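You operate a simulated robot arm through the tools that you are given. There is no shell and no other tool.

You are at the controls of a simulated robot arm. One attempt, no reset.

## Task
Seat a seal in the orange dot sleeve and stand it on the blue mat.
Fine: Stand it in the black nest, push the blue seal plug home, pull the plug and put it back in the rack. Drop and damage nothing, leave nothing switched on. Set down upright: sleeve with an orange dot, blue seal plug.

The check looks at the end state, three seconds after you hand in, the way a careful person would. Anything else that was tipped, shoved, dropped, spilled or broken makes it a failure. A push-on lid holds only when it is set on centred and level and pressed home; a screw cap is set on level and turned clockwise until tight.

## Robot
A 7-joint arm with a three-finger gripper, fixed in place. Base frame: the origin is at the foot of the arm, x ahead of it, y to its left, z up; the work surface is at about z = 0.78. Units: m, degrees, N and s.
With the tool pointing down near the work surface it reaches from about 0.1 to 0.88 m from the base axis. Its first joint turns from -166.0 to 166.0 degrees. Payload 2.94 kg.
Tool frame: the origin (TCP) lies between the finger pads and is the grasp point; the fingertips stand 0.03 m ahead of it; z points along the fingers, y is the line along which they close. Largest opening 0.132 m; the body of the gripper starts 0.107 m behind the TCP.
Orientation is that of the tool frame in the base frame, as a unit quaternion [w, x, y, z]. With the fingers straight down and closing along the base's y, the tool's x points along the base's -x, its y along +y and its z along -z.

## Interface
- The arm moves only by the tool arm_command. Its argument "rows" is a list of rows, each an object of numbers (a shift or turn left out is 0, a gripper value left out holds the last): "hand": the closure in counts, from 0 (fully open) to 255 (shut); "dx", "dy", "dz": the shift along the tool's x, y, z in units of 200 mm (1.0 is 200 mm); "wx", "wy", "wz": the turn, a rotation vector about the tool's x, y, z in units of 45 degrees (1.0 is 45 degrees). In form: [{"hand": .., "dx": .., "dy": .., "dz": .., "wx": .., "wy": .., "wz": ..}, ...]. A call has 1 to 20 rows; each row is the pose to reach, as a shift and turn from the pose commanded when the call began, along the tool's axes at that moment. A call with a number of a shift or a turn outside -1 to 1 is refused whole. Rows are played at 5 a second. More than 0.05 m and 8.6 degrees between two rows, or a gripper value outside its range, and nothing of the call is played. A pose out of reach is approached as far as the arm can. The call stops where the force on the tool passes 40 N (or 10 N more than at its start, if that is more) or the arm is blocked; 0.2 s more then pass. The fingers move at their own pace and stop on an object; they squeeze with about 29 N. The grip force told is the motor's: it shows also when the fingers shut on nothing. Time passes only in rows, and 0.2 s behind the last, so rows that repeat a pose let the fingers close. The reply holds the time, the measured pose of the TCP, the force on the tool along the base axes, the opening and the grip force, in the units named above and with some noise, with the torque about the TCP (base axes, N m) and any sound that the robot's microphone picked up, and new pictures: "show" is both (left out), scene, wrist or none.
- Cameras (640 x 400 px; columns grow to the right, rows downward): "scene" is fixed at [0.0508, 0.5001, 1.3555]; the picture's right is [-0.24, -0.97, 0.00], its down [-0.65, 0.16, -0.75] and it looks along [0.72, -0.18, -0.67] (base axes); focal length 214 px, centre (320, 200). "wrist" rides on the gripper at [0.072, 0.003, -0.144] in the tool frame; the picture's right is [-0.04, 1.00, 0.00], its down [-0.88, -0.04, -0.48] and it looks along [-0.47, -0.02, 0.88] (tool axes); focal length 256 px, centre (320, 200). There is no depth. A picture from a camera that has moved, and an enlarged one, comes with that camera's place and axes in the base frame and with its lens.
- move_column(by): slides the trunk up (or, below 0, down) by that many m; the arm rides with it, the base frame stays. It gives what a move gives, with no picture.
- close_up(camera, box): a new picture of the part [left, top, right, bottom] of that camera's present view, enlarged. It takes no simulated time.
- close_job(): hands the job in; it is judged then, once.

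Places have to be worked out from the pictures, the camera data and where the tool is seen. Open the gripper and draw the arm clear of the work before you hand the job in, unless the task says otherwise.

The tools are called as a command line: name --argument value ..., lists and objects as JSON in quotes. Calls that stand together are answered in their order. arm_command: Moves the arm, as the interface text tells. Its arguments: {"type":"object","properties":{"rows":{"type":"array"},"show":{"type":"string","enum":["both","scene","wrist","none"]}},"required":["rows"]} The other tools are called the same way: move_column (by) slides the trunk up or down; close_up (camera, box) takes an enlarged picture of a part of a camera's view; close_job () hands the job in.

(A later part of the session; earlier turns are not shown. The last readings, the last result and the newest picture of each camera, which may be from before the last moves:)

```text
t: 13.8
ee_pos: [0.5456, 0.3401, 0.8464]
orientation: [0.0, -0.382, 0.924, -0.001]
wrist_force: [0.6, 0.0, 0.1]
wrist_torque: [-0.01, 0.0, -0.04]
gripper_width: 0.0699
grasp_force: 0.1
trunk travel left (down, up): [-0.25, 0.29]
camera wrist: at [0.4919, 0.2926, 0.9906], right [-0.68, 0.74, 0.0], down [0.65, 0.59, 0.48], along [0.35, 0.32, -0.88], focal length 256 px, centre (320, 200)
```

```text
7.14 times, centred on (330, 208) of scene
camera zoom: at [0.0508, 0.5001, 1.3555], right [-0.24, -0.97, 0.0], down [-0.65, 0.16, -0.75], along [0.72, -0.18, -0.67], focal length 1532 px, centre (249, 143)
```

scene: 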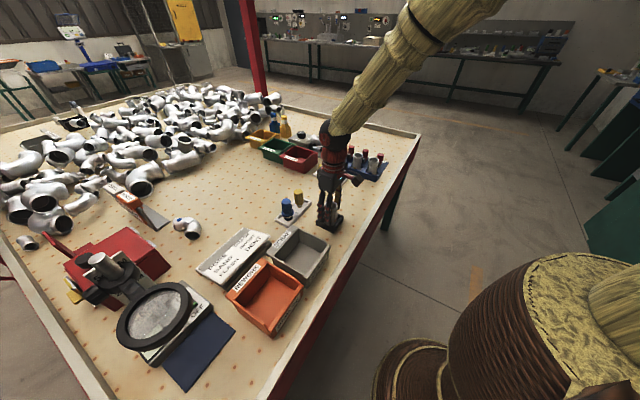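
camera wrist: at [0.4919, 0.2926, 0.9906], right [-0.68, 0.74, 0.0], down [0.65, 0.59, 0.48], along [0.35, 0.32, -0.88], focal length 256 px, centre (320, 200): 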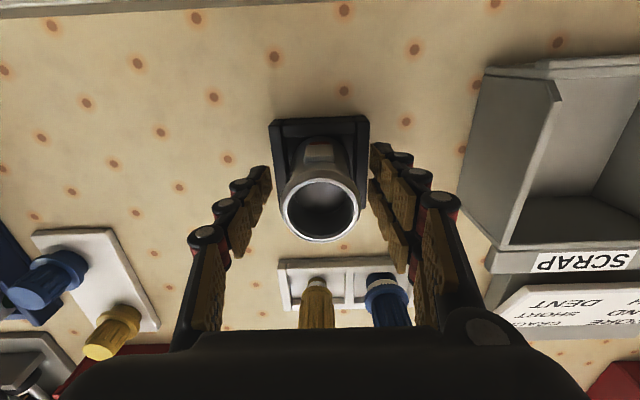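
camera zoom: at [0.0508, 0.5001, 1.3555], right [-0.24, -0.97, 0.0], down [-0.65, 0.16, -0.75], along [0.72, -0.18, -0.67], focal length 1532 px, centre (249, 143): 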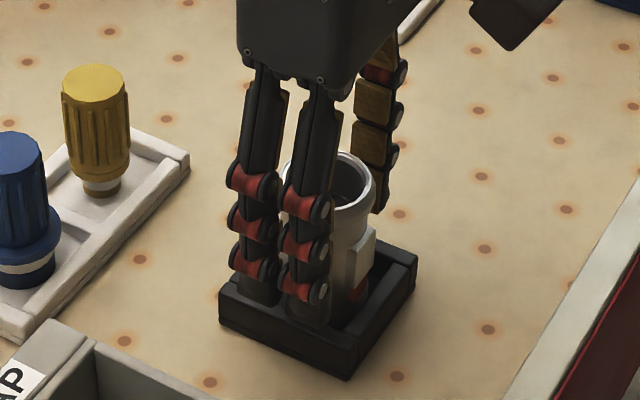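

The sleeve stands upright and free in the nest. I raise straight up and look at the sleeve and the plug rack.

arm_command --rows '[{"dz": -0.15}, {"dz": -0.35}, {"dz": -0.55}, {"dz": -0.75}, {"dz": -0.9}, {"dz": -0.9}]'

close_up --camera "wrist" --box '[250, 80, 450, 280]'

close_up --camera "scene" --box '[275, 175, 350, 236]'

```text
t: 15.2
ee_pos: [0.547, 0.3399, 1.0301]
orientation: [0.0, -0.382, 0.924, 0.0]
wrist_force: [-0.1, -1.3, -0.9]
wrist_torque: [0.01, 0.03, 0.0]
gripper_width: 0.0697
grasp_force: 0.0
trunk travel left (down, up): [-0.25, 0.29]
camera wrist: at [0.4924, 0.292, 1.1719], right [-0.68, 0.74, 0.0], down [0.65, 0.59, 0.48], along [0.35, 0.32, -0.88], focal length 256 px, centre (320, 200)
```

scene: 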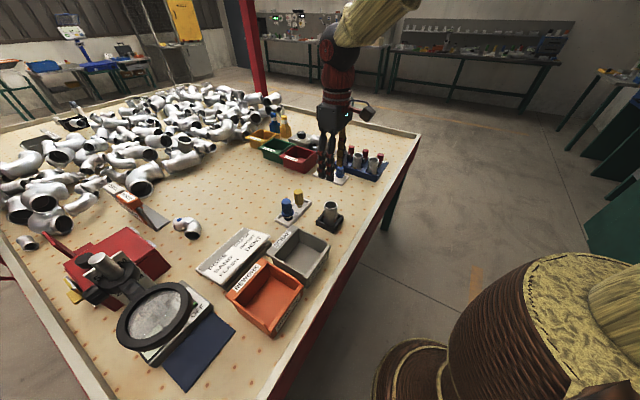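
wrist: 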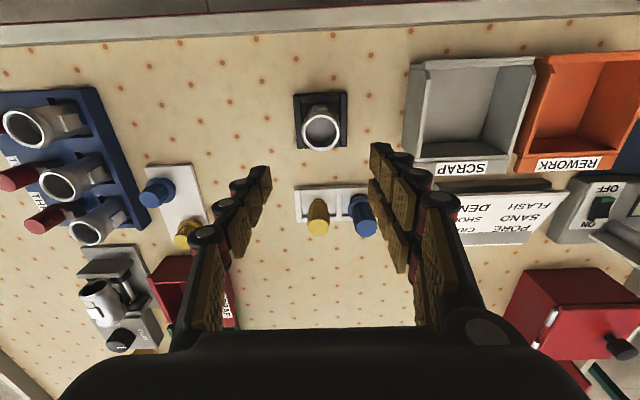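

```text
2.00 times, centred on (350, 180) of wrist
camera zoom: at [0.4924, 0.292, 1.1719], right [-0.68, 0.74, 0.0], down [0.65, 0.59, 0.48], along [0.35, 0.32, -0.88], focal length 512 px, centre (260, 240)
```

zoom: 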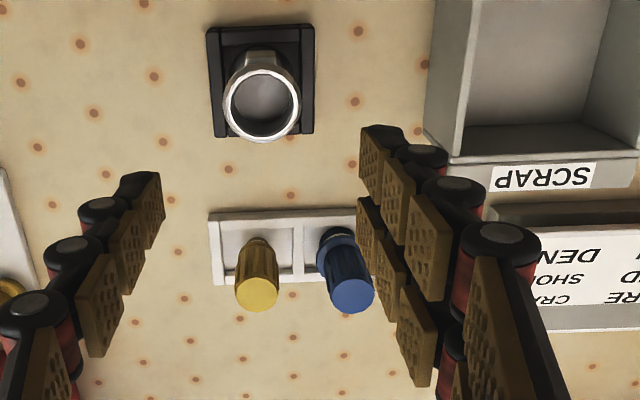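

```text
6.56 times, centred on (312, 206) of scene
camera zoom: at [0.0508, 0.5001, 1.3555], right [-0.24, -0.97, 0.0], down [-0.65, 0.16, -0.75], along [0.72, -0.18, -0.67], focal length 1406 px, centre (369, 164)
```

zoom: 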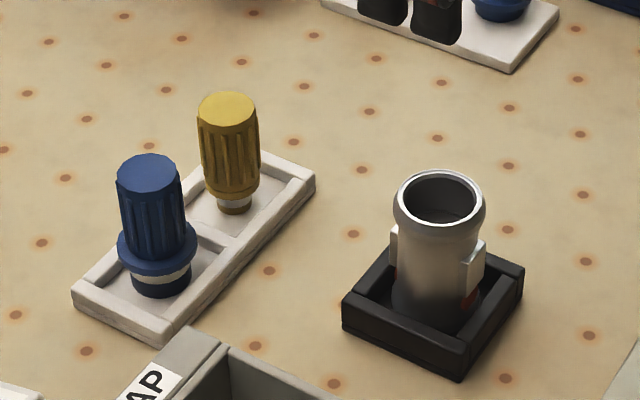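

The sleeve is seated in the nest and upright. The tall blue seal plug stands in the white rack at about (0.602, 0.480) with its top at z about 0.866, so I move over it and turn the tool 90° so the fingers close across the rack, clear of the yellow plug.

arm_command --rows '[{"dx": -0.09, "dy": 0.04, "wz": 0.13}, {"dx": -0.18, "dy": 0.08, "wz": 0.26}, {"dx": -0.27, "dy": 0.12, "wz": 0.39}, {"dx": -0.36, "dy": 0.16, "wz": 0.52}, {"dx": -0.45, "dy": 0.2, "wz": 0.65}, {"dx": -0.54, "dy": 0.24, "wz": 0.78}, {"dx": -0.62, "dy": 0.27, "wz": 0.9}, {"dx": -0.69, "dy": 0.298, "wz": 1.0}, {"dx": -0.69, "dy": 0.298, "wz": 1.0}]' --show "scene"

arm_command --rows '[{"wz": 0.14, "hand": 100}, {"wz": 0.28}, {"wz": 0.42}, {"wz": 0.56}, {"wz": 0.7}, {"wz": 0.85}, {"wz": 1.0}, {"wz": 1.0}]'

close_up --camera "wrist" --box '[220, 60, 420, 260]'

```text
t: 17.2
ee_pos: [0.6013, 0.4807, 1.0281]
orientation: [0.001, 0.001, 1.0, 0.0]
wrist_force: [0.9, 0.8, -0.3]
wrist_torque: [-0.01, 0.02, -0.01]
gripper_width: 0.0699
grasp_force: 0.0
trunk travel left (down, up): [-0.25, 0.29]
```

scene: 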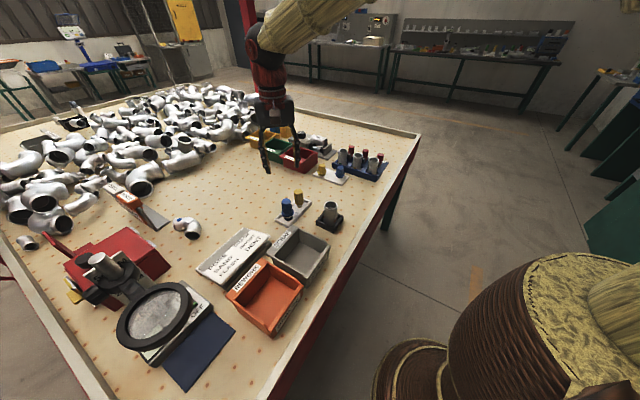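

```text
t: 19.0
ee_pos: [0.6014, 0.4816, 1.0279]
orientation: [0.0, 0.384, 0.923, 0.0]
wrist_force: [-0.2, -1.3, 0.0]
wrist_torque: [-0.01, -0.02, -0.01]
gripper_width: 0.0802
grasp_force: 0.0
trunk travel left (down, up): [-0.25, 0.29]
camera wrist: at [0.5521, 0.5352, 1.1707], right [0.74, 0.67, 0.0], down [0.59, -0.65, 0.48], along [0.32, -0.35, -0.88], focal length 256 px, centre (320, 200)
```

scene: 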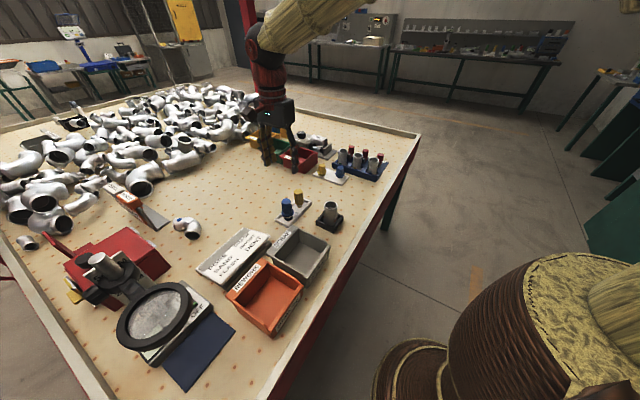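
wrist: 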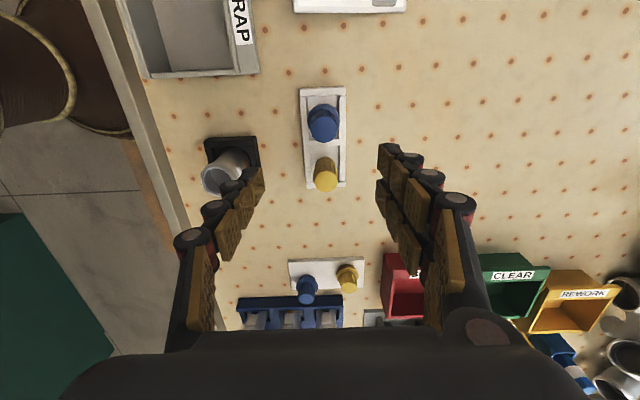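

```text
2.00 times, centred on (320, 160) of wrist
camera zoom: at [0.5521, 0.5352, 1.1707], right [0.74, 0.67, 0.0], down [0.59, -0.65, 0.48], along [0.32, -0.35, -0.88], focal length 512 px, centre (320, 280)
```

zoom: 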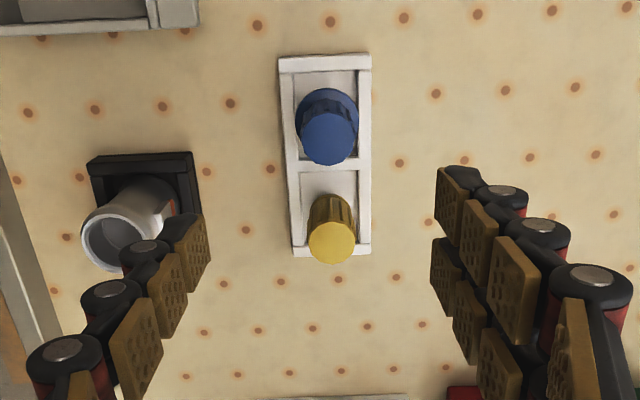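

The blue plug lies about (+4 mm, +6 mm) from the tool axis. I correct and descend to about z 0.93 for another look.

arm_command --rows '[{"dx": 0.007, "dy": 0.01, "dz": 0.12}, {"dx": 0.014, "dy": 0.02, "dz": 0.24}, {"dx": 0.02, "dy": 0.03, "dz": 0.36}, {"dx": 0.02, "dy": 0.03, "dz": 0.485}, {"dx": 0.02, "dy": 0.03, "dz": 0.485}]'

close_up --camera "wrist" --box '[240, 80, 400, 240]'

close_up --camera "scene" --box '[250, 150, 350, 230]'

```text
t: 20.2
ee_pos: [0.6029, 0.4857, 0.9288]
orientation: [-0.001, 0.382, 0.924, -0.001]
wrist_force: [-0.8, -0.2, 1.5]
wrist_torque: [0.01, -0.02, -0.02]
gripper_width: 0.0804
grasp_force: 0.2
trunk travel left (down, up): [-0.25, 0.29]
camera wrist: at [0.5523, 0.541, 1.0734], right [0.74, 0.68, 0.0], down [0.59, -0.65, 0.48], along [0.32, -0.35, -0.88], focal length 256 px, centre (320, 200)
```

scene: 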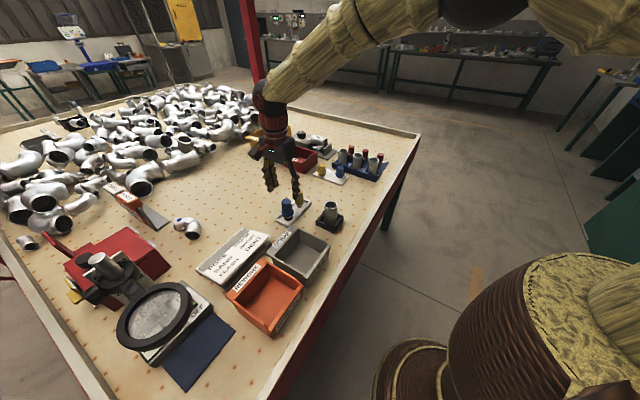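
wrist: 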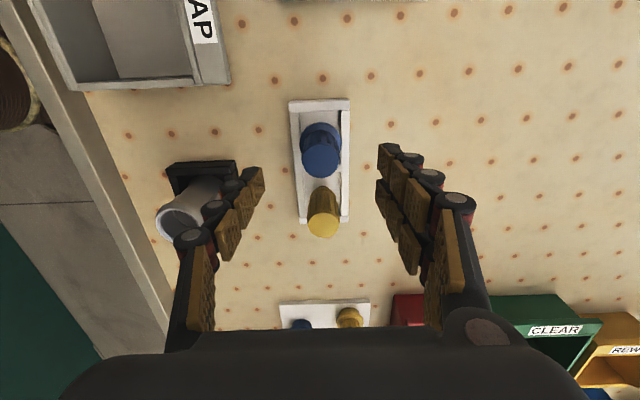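

```text
2.50 times, centred on (320, 160) of wrist
camera zoom: at [0.5523, 0.541, 1.0734], right [0.74, 0.68, 0.0], down [0.59, -0.65, 0.48], along [0.32, -0.35, -0.88], focal length 640 px, centre (320, 300)
```

zoom: 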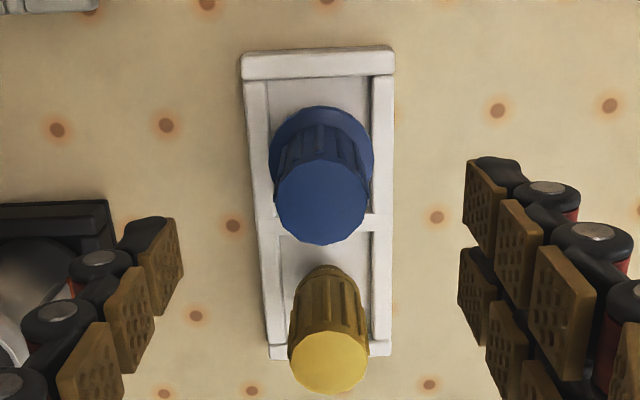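

```text
5.00 times, centred on (300, 190) of scene
camera zoom: at [0.0508, 0.5001, 1.3555], right [-0.24, -0.97, 0.0], down [-0.65, 0.16, -0.75], along [0.72, -0.18, -0.67], focal length 1072 px, centre (420, 250)
```

zoom: 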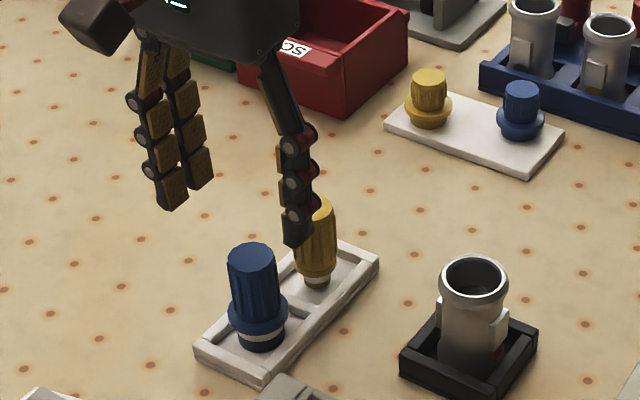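

The plug axis now coincides with the tool within about 1 mm. I descend so the fingertips stop just above the flange, then close on the handle.

arm_command --rows '[{"dz": 0.1}, {"dz": 0.2}, {"dz": 0.3}, {"dz": 0.36}, {"dz": 0.41}, {"dz": 0.41}]'

close_up --camera "wrist" --box '[240, 80, 400, 240]'

close_up --camera "scene" --box '[260, 170, 330, 226]'

```text
t: 21.6
ee_pos: [0.6023, 0.4872, 0.848]
orientation: [-0.001, 0.383, 0.924, 0.001]
wrist_force: [0.4, -0.3, -0.2]
wrist_torque: [0.02, -0.01, 0.03]
gripper_width: 0.0803
grasp_force: 0.2
trunk travel left (down, up): [-0.25, 0.29]
camera wrist: at [0.5522, 0.5416, 0.9913], right [0.74, 0.68, 0.0], down [0.59, -0.65, 0.48], along [0.32, -0.35, -0.88], focal length 256 px, centre (320, 200)
```

scene: 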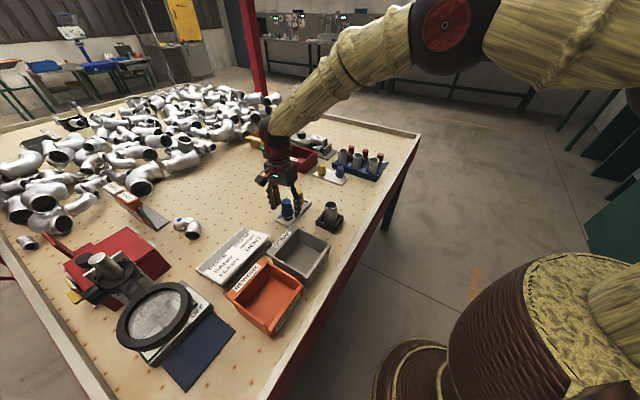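
wrist: 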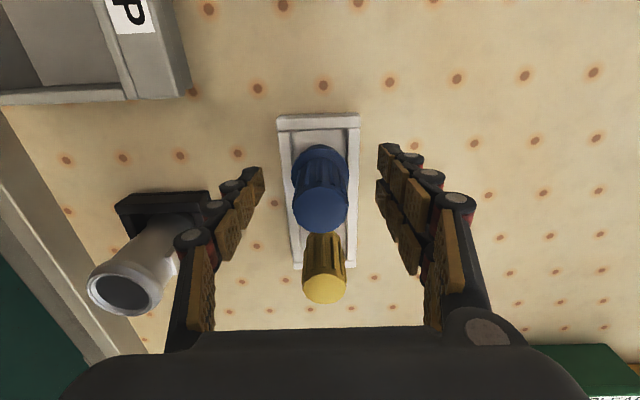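

```text
2.50 times, centred on (320, 160) of wrist
camera zoom: at [0.5522, 0.5416, 0.9913], right [0.74, 0.68, 0.0], down [0.59, -0.65, 0.48], along [0.32, -0.35, -0.88], focal length 640 px, centre (320, 300)
```

zoom: 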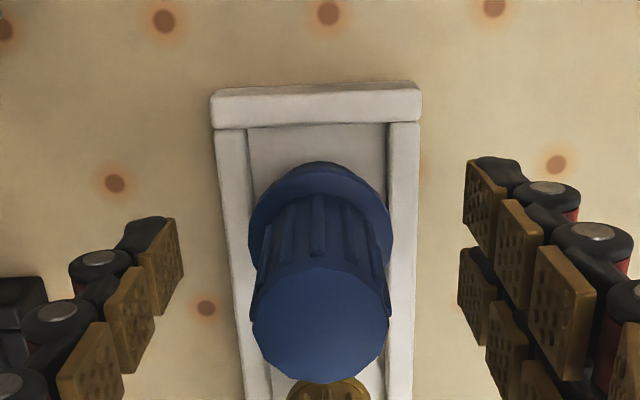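

```text
7.14 times, centred on (295, 198) of scene
camera zoom: at [0.0508, 0.5001, 1.3555], right [-0.24, -0.97, 0.0], down [-0.65, 0.16, -0.75], along [0.72, -0.18, -0.67], focal length 1532 px, centre (499, 214)
```

zoom: 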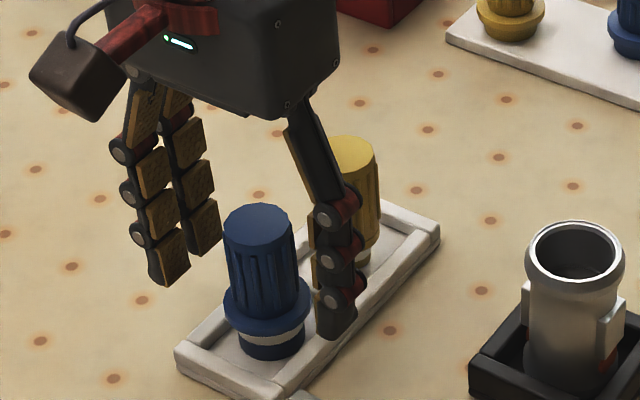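

The plug is centred, but the fingertips look about level with the flange top. I raise 3 mm and close, expecting about 32 mm on the handle.

arm_command --rows '[{"dz": -0.015}, {"dz": -0.015, "hand": 140}, {"dz": -0.015, "hand": 180}, {"dz": -0.015, "hand": 255}, {"dz": -0.015, "hand": 255}, {"dz": -0.015, "hand": 255}, {"dz": -0.015, "hand": 255}]'

close_up --camera "scene" --box '[260, 170, 330, 226]'

close_up --camera "wrist" --box '[240, 80, 400, 240]'

```text
t: 23.2
ee_pos: [0.6023, 0.4867, 0.8507]
orientation: [0.0, 0.382, 0.924, 0.0]
wrist_force: [-0.1, 0.7, -0.8]
wrist_torque: [0.03, 0.05, 0.02]
gripper_width: 0.0304
grasp_force: 29.0
trunk travel left (down, up): [-0.25, 0.29]
camera wrist: at [0.5523, 0.5418, 0.9942], right [0.74, 0.68, 0.0], down [0.59, -0.65, 0.48], along [0.32, -0.35, -0.88], focal length 256 px, centre (320, 200)
```

scene: 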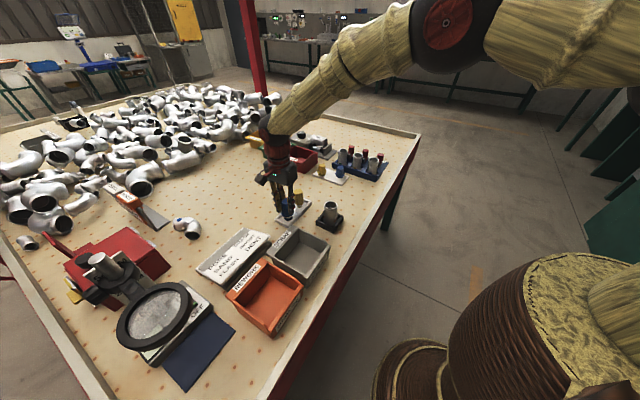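
wrist: 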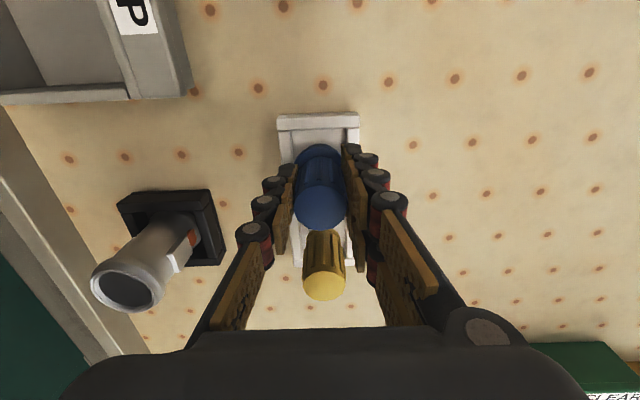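

```text
7.14 times, centred on (295, 198) of scene
camera zoom: at [0.0508, 0.5001, 1.3555], right [-0.24, -0.97, 0.0], down [-0.65, 0.16, -0.75], along [0.72, -0.18, -0.67], focal length 1532 px, centre (499, 214)
```

zoom: 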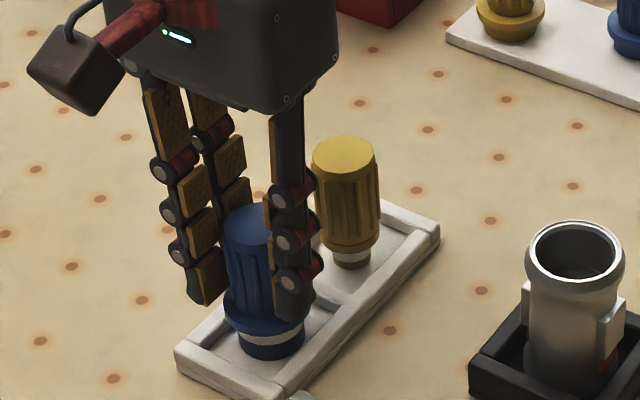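

```text
2.50 times, centred on (320, 160) of wrist
camera zoom: at [0.5523, 0.5418, 0.9942], right [0.74, 0.68, 0.0], down [0.59, -0.65, 0.48], along [0.32, -0.35, -0.88], focal length 640 px, centre (320, 300)
```

zoom: 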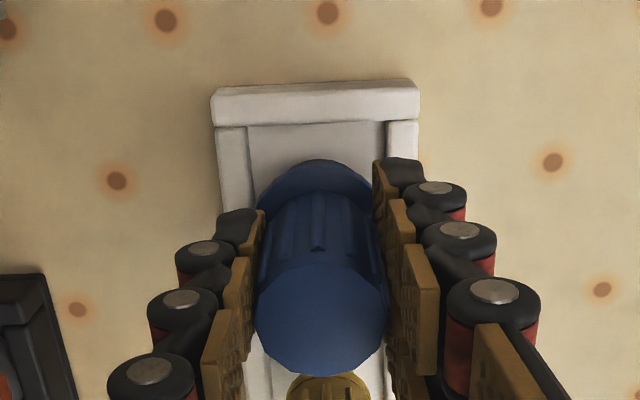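

The handle is gripped at 30.4 mm with the tips above the flange. I lift 120 mm straight up and check the plug and load.

arm_command --rows '[{"dz": -0.05}, {"dz": -0.15}, {"dz": -0.3}, {"dz": -0.45}, {"dz": -0.6}, {"dz": -0.6}]'

close_up --camera "scene" --box '[260, 140, 350, 226]'

```text
t: 24.6
ee_pos: [0.6032, 0.4872, 0.9694]
orientation: [-0.001, 0.382, 0.924, -0.001]
wrist_force: [0.2, 0.1, 0.0]
wrist_torque: [0.0, 0.04, -0.02]
gripper_width: 0.0306
grasp_force: 28.9
trunk travel left (down, up): [-0.25, 0.29]
camera wrist: at [0.5533, 0.5412, 1.1131], right [0.74, 0.68, 0.0], down [0.59, -0.65, 0.48], along [0.32, -0.35, -0.88], focal length 256 px, centre (320, 200)
```

scene: 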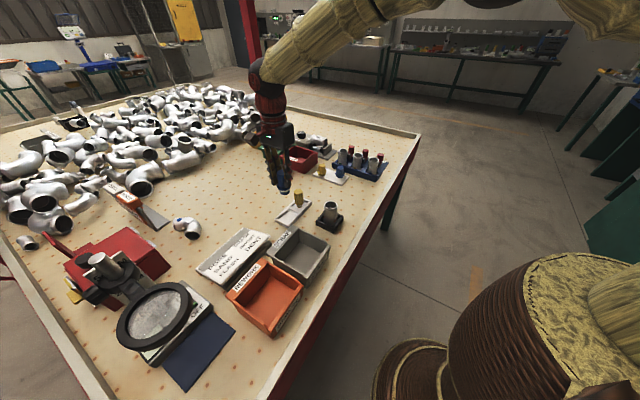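
wrist: 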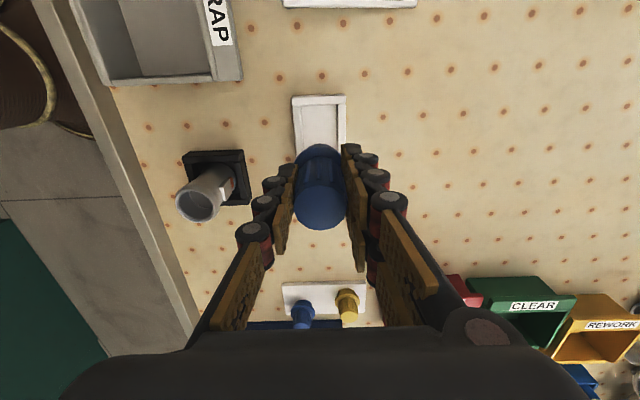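

```text
4.65 times, centred on (305, 183) of scene
camera zoom: at [0.0508, 0.5001, 1.3555], right [-0.24, -0.97, 0.0], down [-0.65, 0.16, -0.75], along [0.72, -0.18, -0.67], focal length 998 px, centre (390, 279)
```

zoom: 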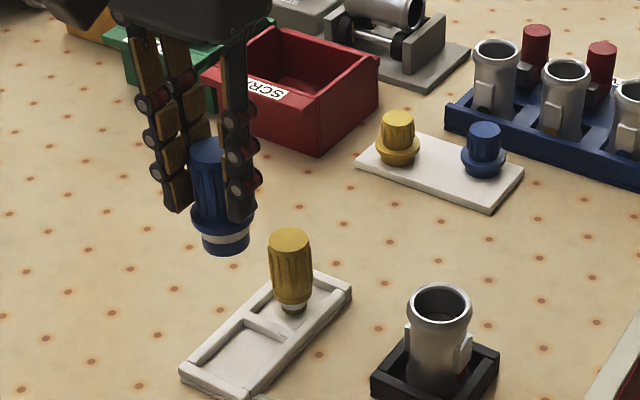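

The plug hangs upright and the yellow one is undisturbed. I carry it level over the sleeve at about (0.5453, 0.3404).

arm_command --rows '[{"dx": -0.05, "dy": -0.12}, {"dx": -0.1, "dy": -0.24}, {"dx": -0.157, "dy": -0.36}, {"dx": -0.21, "dy": -0.48}, {"dx": -0.262, "dy": -0.6}, {"dx": -0.3143, "dy": -0.7217}, {"dx": -0.3143, "dy": -0.7217}, {"dx": -0.3143, "dy": -0.7217}]'

close_up --camera "wrist" --box '[260, 80, 380, 240]'

close_up --camera "scene" --box '[295, 160, 365, 236]'

```text
t: 26.4
ee_pos: [0.5442, 0.3405, 0.9696]
orientation: [0.0, 0.383, 0.924, -0.001]
wrist_force: [0.6, 0.6, -0.1]
wrist_torque: [-0.01, 0.04, -0.01]
gripper_width: 0.0303
grasp_force: 29.4
trunk travel left (down, up): [-0.25, 0.29]
camera wrist: at [0.4944, 0.3955, 1.1135], right [0.74, 0.68, 0.0], down [0.59, -0.65, 0.48], along [0.32, -0.35, -0.88], focal length 256 px, centre (320, 200)
```

scene: 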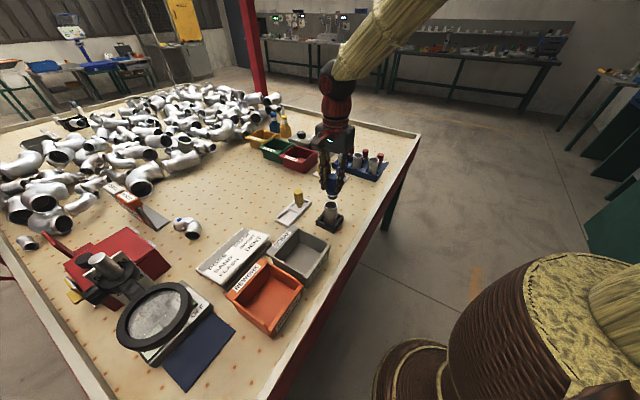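
wrist: 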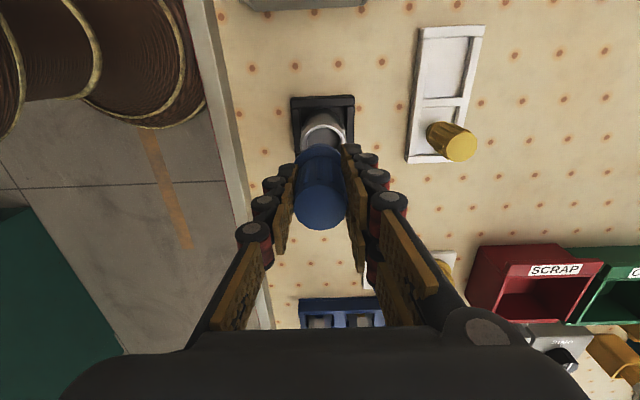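

```text
2.50 times, centred on (320, 160) of wrist
camera zoom: at [0.4944, 0.3955, 1.1135], right [0.74, 0.68, 0.0], down [0.59, -0.65, 0.48], along [0.32, -0.35, -0.88], focal length 640 px, centre (320, 300)
```

zoom: 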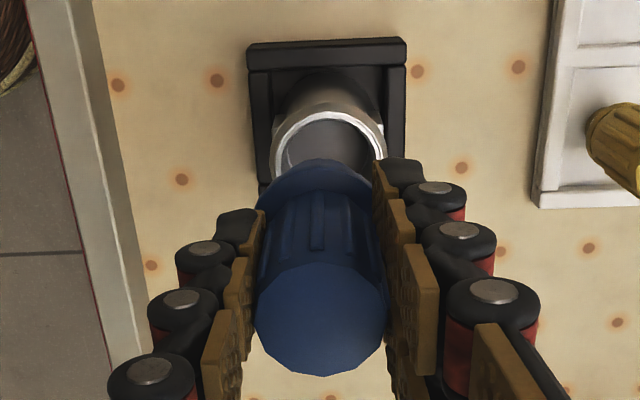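

```text
5.26 times, centred on (330, 198) of scene
camera zoom: at [0.0508, 0.5001, 1.3555], right [-0.24, -0.97, 0.0], down [-0.65, 0.16, -0.75], along [0.72, -0.18, -0.67], focal length 1129 px, centre (267, 210)
```

zoom: 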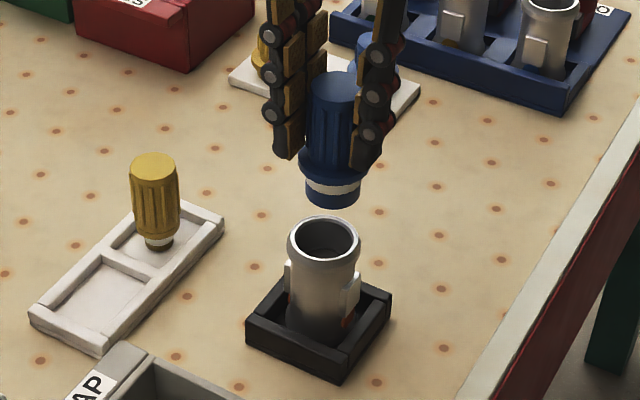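

The plug hangs above the sleeve but slightly offset. I take tight zooms from both cameras to measure the offset.

close_up --camera "wrist" --box '[285, 90, 365, 170]'

close_up --camera "scene" --box '[315, 170, 350, 230]'

close_up --camera "scene" --box '[315, 180, 350, 215]'

```text
5.00 times, centred on (325, 130) of wrist
camera zoom: at [0.4944, 0.3955, 1.1135], right [0.74, 0.68, 0.0], down [0.59, -0.65, 0.48], along [0.32, -0.35, -0.88], focal length 1280 px, centre (295, 550)
```

zoom: 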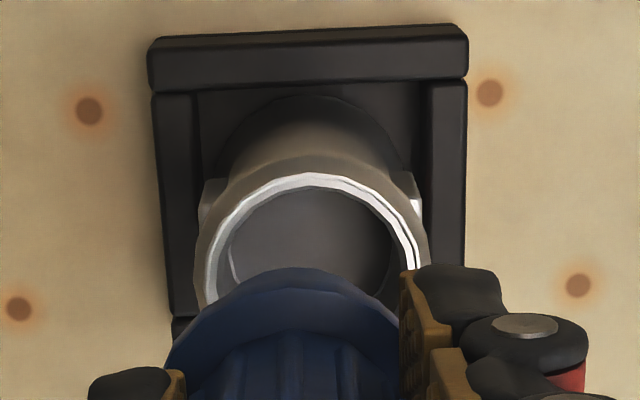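

```text
6.67 times, centred on (332, 200) of scene
camera zoom: at [0.0508, 0.5001, 1.3555], right [-0.24, -0.97, 0.0], down [-0.65, 0.16, -0.75], along [0.72, -0.18, -0.67], focal length 1430 px, centre (237, 200)
```

zoom: 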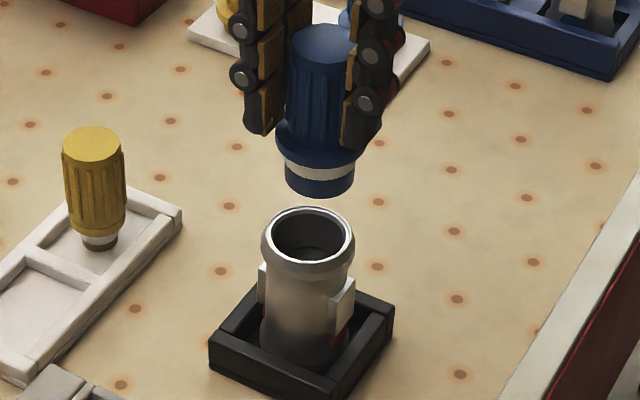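

```text
11.43 times, centred on (332, 198) of scene
camera zoom: at [0.0508, 0.5001, 1.3555], right [-0.24, -0.97, 0.0], down [-0.65, 0.16, -0.75], along [0.72, -0.18, -0.67], focal length 2451 px, centre (177, 229)
```

zoom: 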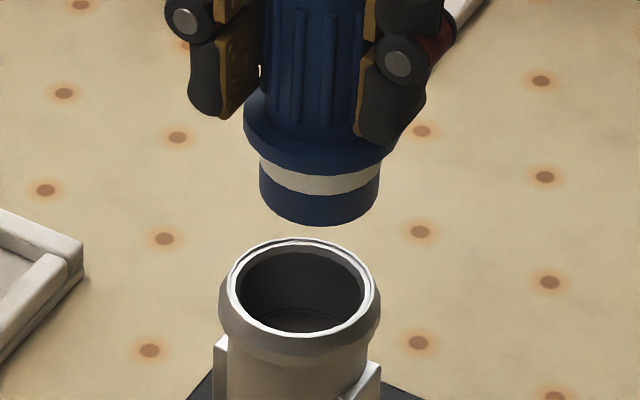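

Combined, both views put the sleeve about 3.8 mm along tool +y and 1.5 mm along +x from the plug. I correct and lower to about 10 mm above the rim to re-measure.

arm_command --rows '[{"dx": 0.0075, "dy": 0.019}, {"dx": 0.0075, "dy": 0.019, "dz": 0.04}, {"dx": 0.0075, "dy": 0.019, "dz": 0.08}, {"dx": 0.0075, "dy": 0.019, "dz": 0.12}, {"dx": 0.0075, "dy": 0.019, "dz": 0.12}]'

close_up --camera "wrist" --box '[285, 90, 365, 170]'

close_up --camera "scene" --box '[315, 180, 350, 215]'

```text
t: 27.6
ee_pos: [0.546, 0.3454, 0.9476]
orientation: [0.0, 0.383, 0.924, 0.0]
wrist_force: [-0.4, 0.3, -0.9]
wrist_torque: [-0.03, -0.01, 0.03]
gripper_width: 0.0306
grasp_force: 29.2
trunk travel left (down, up): [-0.25, 0.29]
camera wrist: at [0.4963, 0.3987, 1.0911], right [0.74, 0.68, 0.0], down [0.59, -0.65, 0.48], along [0.32, -0.35, -0.88], focal length 256 px, centre (320, 200)
```

scene: 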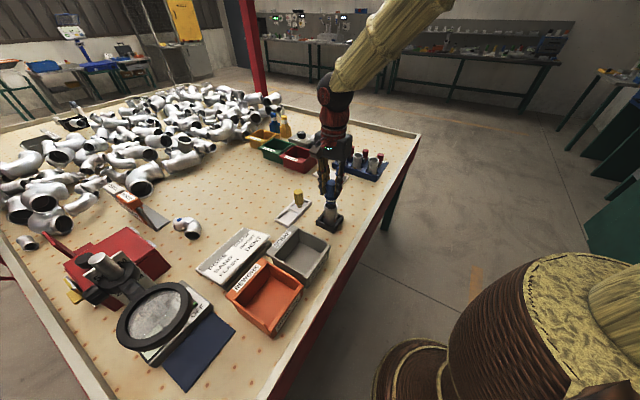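
wrist: 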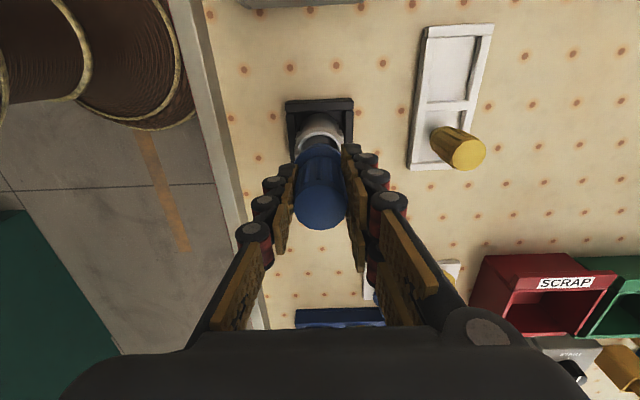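

```text
5.00 times, centred on (325, 130) of wrist
camera zoom: at [0.4963, 0.3987, 1.0911], right [0.74, 0.68, 0.0], down [0.59, -0.65, 0.48], along [0.32, -0.35, -0.88], focal length 1280 px, centre (295, 550)
```

zoom: 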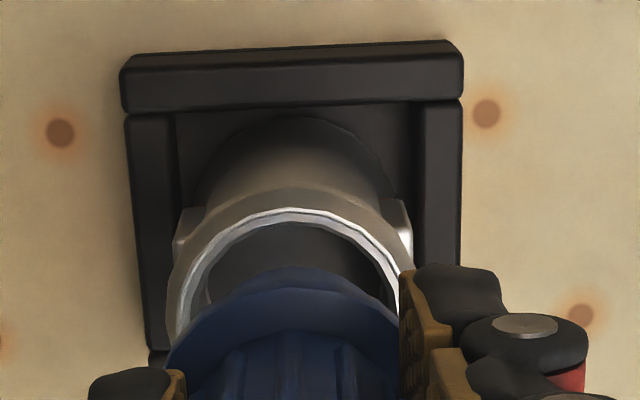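

```text
11.43 times, centred on (332, 198) of scene
camera zoom: at [0.0508, 0.5001, 1.3555], right [-0.24, -0.97, 0.0], down [-0.65, 0.16, -0.75], along [0.72, -0.18, -0.67], focal length 2451 px, centre (177, 229)
```

zoom: 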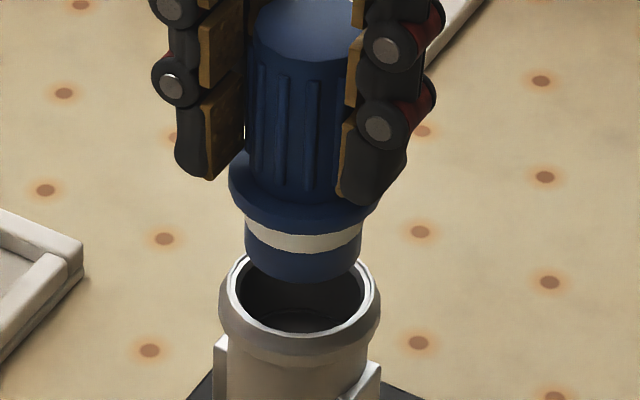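

Laterally the nose is now within about 0.5 mm of the bore in the scene view. I lower another 10 mm to check the depth direction as the nose nears the rim.

arm_command --rows '[{"dz": 0.015}, {"dz": 0.03}, {"dz": 0.045}, {"dz": 0.05}, {"dz": 0.05}]'

close_up --camera "wrist" --box '[285, 90, 365, 170]'

close_up --camera "scene" --box '[320, 190, 345, 215]'

```text
t: 28.8
ee_pos: [0.5457, 0.3439, 0.9375]
orientation: [0.0, 0.383, 0.924, 0.0]
wrist_force: [-0.4, 0.0, -0.3]
wrist_torque: [-0.01, -0.03, -0.04]
gripper_width: 0.0299
grasp_force: 28.7
trunk travel left (down, up): [-0.25, 0.29]
camera wrist: at [0.4965, 0.399, 1.0806], right [0.74, 0.68, 0.0], down [0.59, -0.65, 0.48], along [0.32, -0.35, -0.88], focal length 256 px, centre (320, 200)
```

scene: 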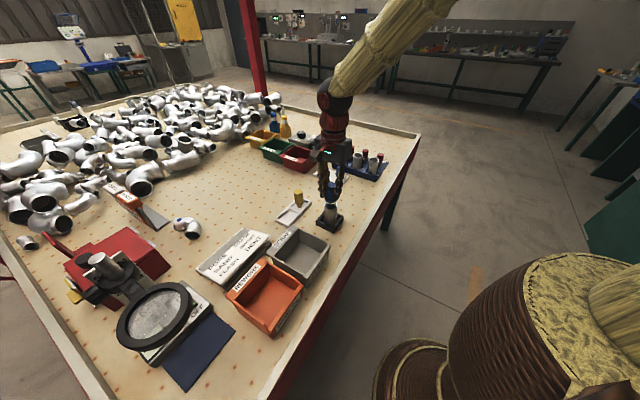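
wrist: 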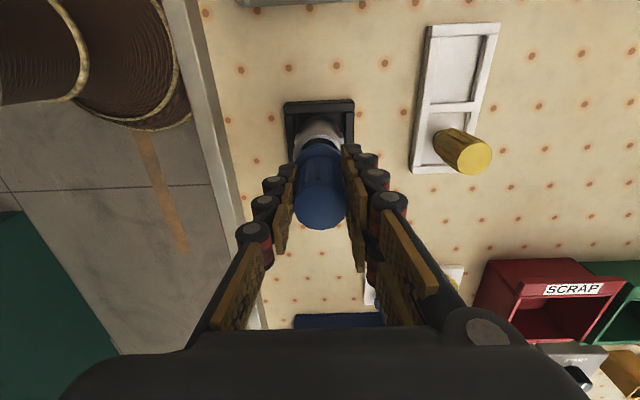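

```text
5.00 times, centred on (325, 130) of wrist
camera zoom: at [0.4965, 0.399, 1.0806], right [0.74, 0.68, 0.0], down [0.59, -0.65, 0.48], along [0.32, -0.35, -0.88], focal length 1280 px, centre (295, 550)
```

zoom: 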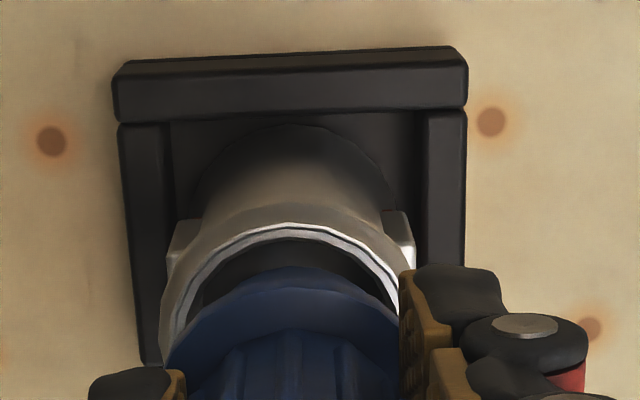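

```text
16.00 times, centred on (332, 202) of scene
camera zoom: at [0.0508, 0.5001, 1.3555], right [-0.24, -0.97, 0.0], down [-0.65, 0.16, -0.75], along [0.72, -0.18, -0.67], focal length 3432 px, centre (120, 160)
```

zoom: 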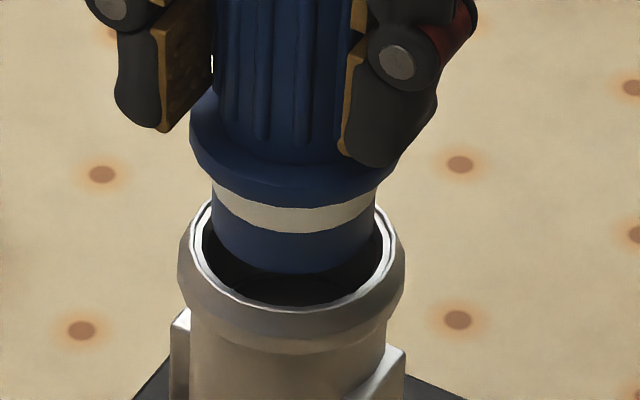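

Laterally the nose and bore now line up exactly (both centred at column 293). I lower 5 mm slowly, checking force to see when the nose meets the rim plane.

arm_command --rows '[{"dz": 0.005}, {"dz": 0.01}, {"dz": 0.015}, {"dz": 0.02}, {"dz": 0.025}, {"dz": 0.025}]'

close_up --camera "scene" --box '[320, 190, 345, 215]'

close_up --camera "wrist" --box '[285, 90, 365, 170]'

```text
t: 30.2
ee_pos: [0.5466, 0.3438, 0.9324]
orientation: [0.0, 0.383, 0.924, 0.0]
wrist_force: [0.7, 1.1, 0.0]
wrist_torque: [0.01, 0.03, 0.01]
gripper_width: 0.0302
grasp_force: 28.9
trunk travel left (down, up): [-0.25, 0.29]
camera wrist: at [0.4973, 0.3989, 1.0757], right [0.74, 0.68, 0.0], down [0.59, -0.65, 0.48], along [0.32, -0.35, -0.88], focal length 256 px, centre (320, 200)
```

scene: 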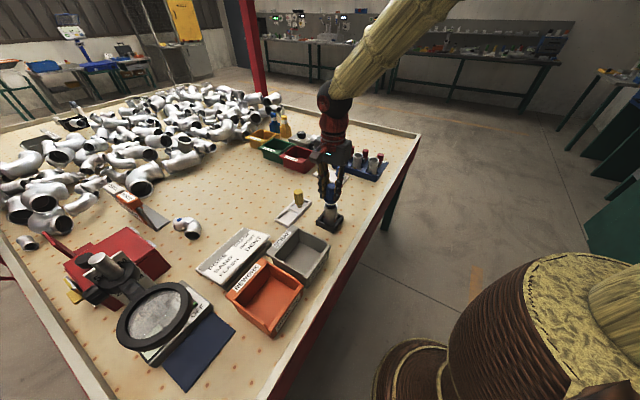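
wrist: 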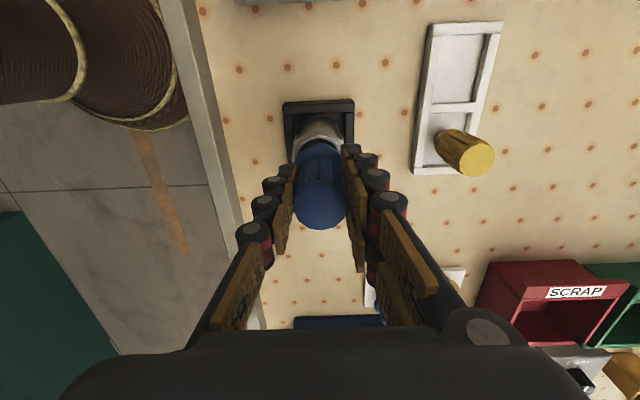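

```text
16.00 times, centred on (332, 202) of scene
camera zoom: at [0.0508, 0.5001, 1.3555], right [-0.24, -0.97, 0.0], down [-0.65, 0.16, -0.75], along [0.72, -0.18, -0.67], focal length 3432 px, centre (120, 160)
```

zoom: 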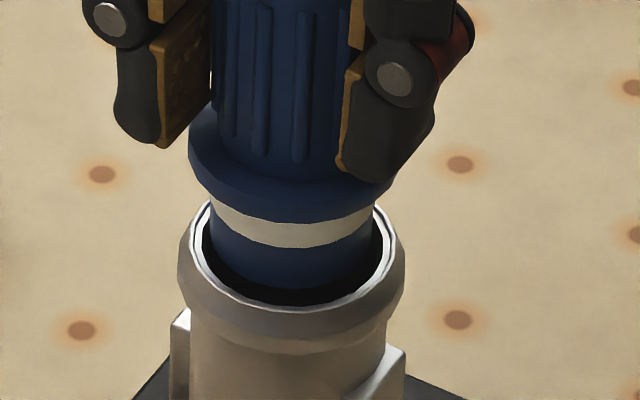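

```text
5.00 times, centred on (325, 130) of wrist
camera zoom: at [0.4973, 0.3989, 1.0757], right [0.74, 0.68, 0.0], down [0.59, -0.65, 0.48], along [0.32, -0.35, -0.88], focal length 1280 px, centre (295, 550)
```

zoom: 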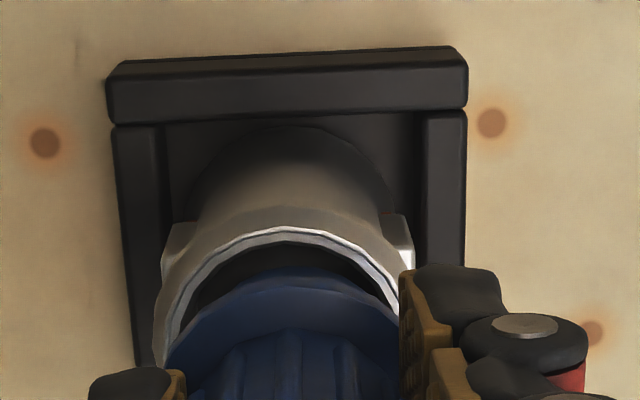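

Still no contact at TCP z 0.932, consistent with the nose being a few mm higher than I first assumed. I lower another 4 mm.

arm_command --rows '[{"dz": 0.005}, {"dz": 0.01}, {"dz": 0.015}, {"dz": 0.02}, {"dz": 0.02}]' --show "none"

close_up --camera "scene" --box '[320, 190, 345, 215]'

close_up --camera "wrist" --box '[285, 90, 365, 170]'

```text
t: 31.4
ee_pos: [0.5467, 0.3447, 0.9281]
orientation: [0.0, 0.382, 0.924, 0.0]
wrist_force: [-0.2, 1.8, 0.0]
wrist_torque: [0.01, 0.06, 0.01]
gripper_width: 0.0303
grasp_force: 29.1
trunk travel left (down, up): [-0.25, 0.29]
```

```text
16.00 times, centred on (332, 202) of scene
camera zoom: at [0.0508, 0.5001, 1.3555], right [-0.24, -0.97, 0.0], down [-0.65, 0.16, -0.75], along [0.72, -0.18, -0.67], focal length 3432 px, centre (120, 160)
```

zoom: 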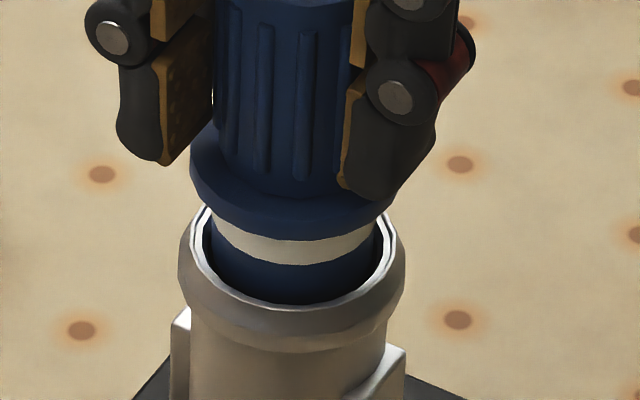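

```text
5.00 times, centred on (325, 130) of wrist
camera zoom: at [0.4968, 0.3986, 1.0716], right [0.74, 0.68, 0.0], down [0.59, -0.65, 0.48], along [0.32, -0.35, -0.88], focal length 1280 px, centre (295, 550)
```

zoom: 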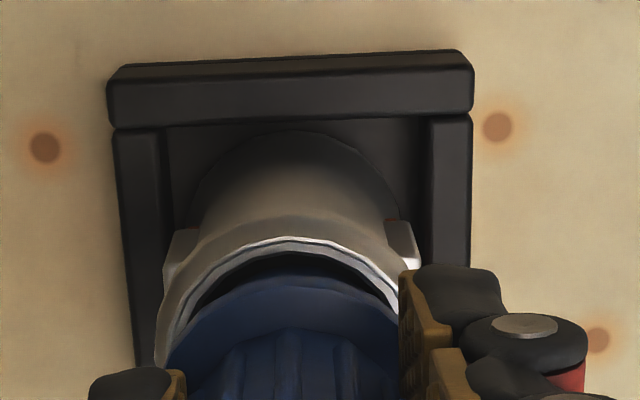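

The nose is right at the rim with no vertical load. I continue 3 mm, watching for axial contact.

arm_command --rows '[{"dz": 0.005}, {"dz": 0.01}, {"dz": 0.015}, {"dz": 0.015}, {"dz": 0.015}]' --show "none"

close_up --camera "scene" --box '[320, 190, 345, 215]'

```text
t: 32.6
ee_pos: [0.5475, 0.3443, 0.9256]
orientation: [0.0, 0.382, 0.924, 0.0]
wrist_force: [-1.7, 0.3, 0.0]
wrist_torque: [0.02, 0.04, -0.04]
gripper_width: 0.0302
grasp_force: 29.4
trunk travel left (down, up): [-0.25, 0.29]
```

```text
16.00 times, centred on (332, 202) of scene
camera zoom: at [0.0508, 0.5001, 1.3555], right [-0.24, -0.97, 0.0], down [-0.65, 0.16, -0.75], along [0.72, -0.18, -0.67], focal length 3432 px, centre (120, 160)
```

zoom: 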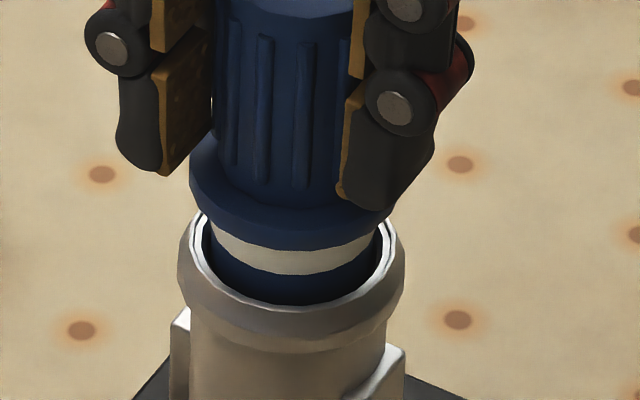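

The nose has entered the bore with no load. I keep lowering until the seal ring meets the rim.

arm_command --rows '[{"dz": 0.005}, {"dz": 0.01}, {"dz": 0.015}, {"dz": 0.02}, {"dz": 0.02}]' --show "none"

close_up --camera "scene" --box '[320, 190, 345, 215]'

close_up --camera "wrist" --box '[285, 90, 365, 170]'

```text
t: 33.8
ee_pos: [0.5468, 0.3458, 0.9206]
orientation: [0.0, 0.383, 0.924, 0.0]
wrist_force: [-1.0, 0.3, -0.5]
wrist_torque: [0.01, 0.08, 0.0]
gripper_width: 0.0299
grasp_force: 29.0
trunk travel left (down, up): [-0.25, 0.29]
```

```text
16.00 times, centred on (332, 202) of scene
camera zoom: at [0.0508, 0.5001, 1.3555], right [-0.24, -0.97, 0.0], down [-0.65, 0.16, -0.75], along [0.72, -0.18, -0.67], focal length 3432 px, centre (120, 160)
```

zoom: 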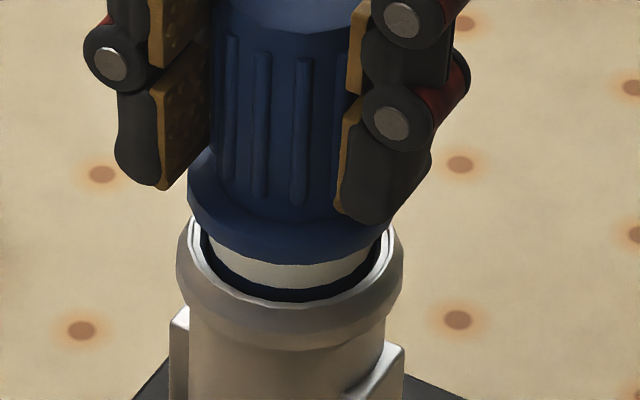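

```text
5.00 times, centred on (325, 130) of wrist
camera zoom: at [0.4974, 0.3989, 1.0644], right [0.74, 0.68, 0.0], down [0.59, -0.65, 0.48], along [0.32, -0.35, -0.88], focal length 1280 px, centre (295, 550)
```

zoom: 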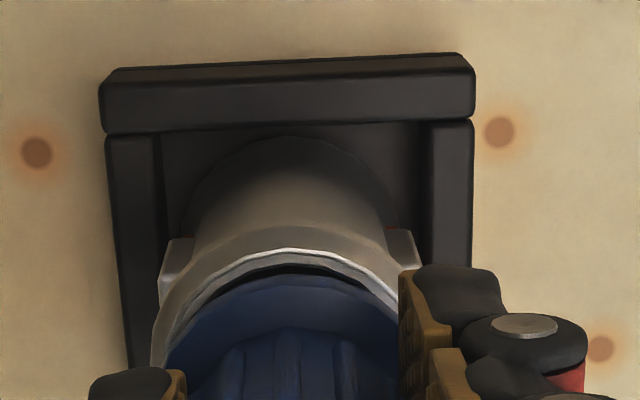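

Alignment is good from both cameras. I continue downward in small steps toward seal contact and seating.

arm_command --rows '[{"dz": 0.005}, {"dz": 0.01}, {"dz": 0.015}, {"dz": 0.02}, {"dz": 0.025}, {"dz": 0.025}]' --show "none"

close_up --camera "scene" --box '[320, 190, 345, 215]'

```text
t: 35.2
ee_pos: [0.5466, 0.3423, 0.9167]
orientation: [0.0, 0.383, 0.924, 0.0]
wrist_force: [-0.8, -0.3, -0.8]
wrist_torque: [0.06, 0.06, -0.01]
gripper_width: 0.0301
grasp_force: 28.8
trunk travel left (down, up): [-0.25, 0.29]
```

```text
16.00 times, centred on (332, 202) of scene
camera zoom: at [0.0508, 0.5001, 1.3555], right [-0.24, -0.97, 0.0], down [-0.65, 0.16, -0.75], along [0.72, -0.18, -0.67], focal length 3432 px, centre (120, 160)
```

zoom: 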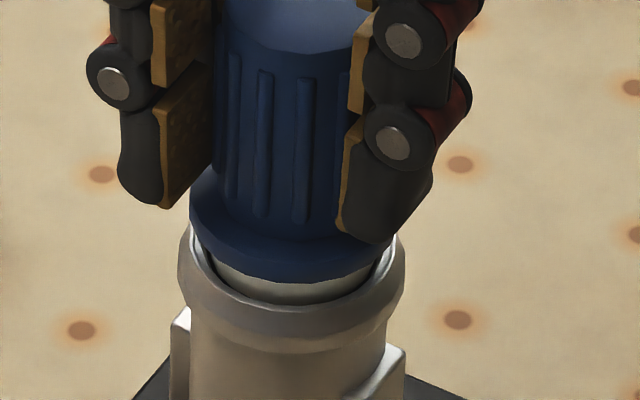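

The seal ring is now going in, with about 5 mm to go until the flange meets the rim. I continue slowly.

arm_command --rows '[{"dz": 0.005}, {"dz": 0.01}, {"dz": 0.015}, {"dz": 0.02}, {"dz": 0.02}]' --show "none"

close_up --camera "scene" --box '[320, 190, 345, 215]'

```text
t: 36.4
ee_pos: [0.5464, 0.3432, 0.9125]
orientation: [0.0, 0.382, 0.924, 0.0]
wrist_force: [-0.9, 0.7, 0.1]
wrist_torque: [0.04, 0.08, 0.0]
gripper_width: 0.0299
grasp_force: 28.5
trunk travel left (down, up): [-0.25, 0.29]
```

```text
16.00 times, centred on (332, 202) of scene
camera zoom: at [0.0508, 0.5001, 1.3555], right [-0.24, -0.97, 0.0], down [-0.65, 0.16, -0.75], along [0.72, -0.18, -0.67], focal length 3432 px, centre (120, 160)
```

zoom: 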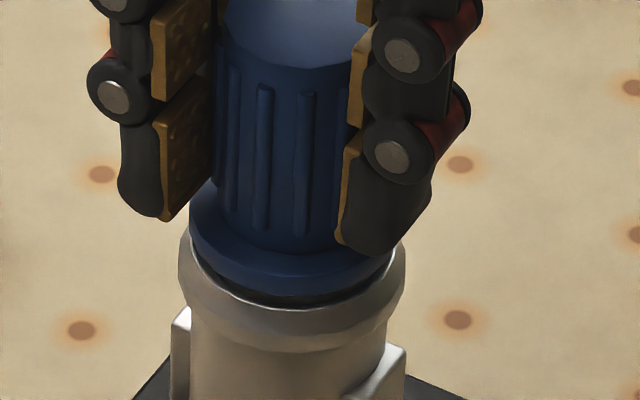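

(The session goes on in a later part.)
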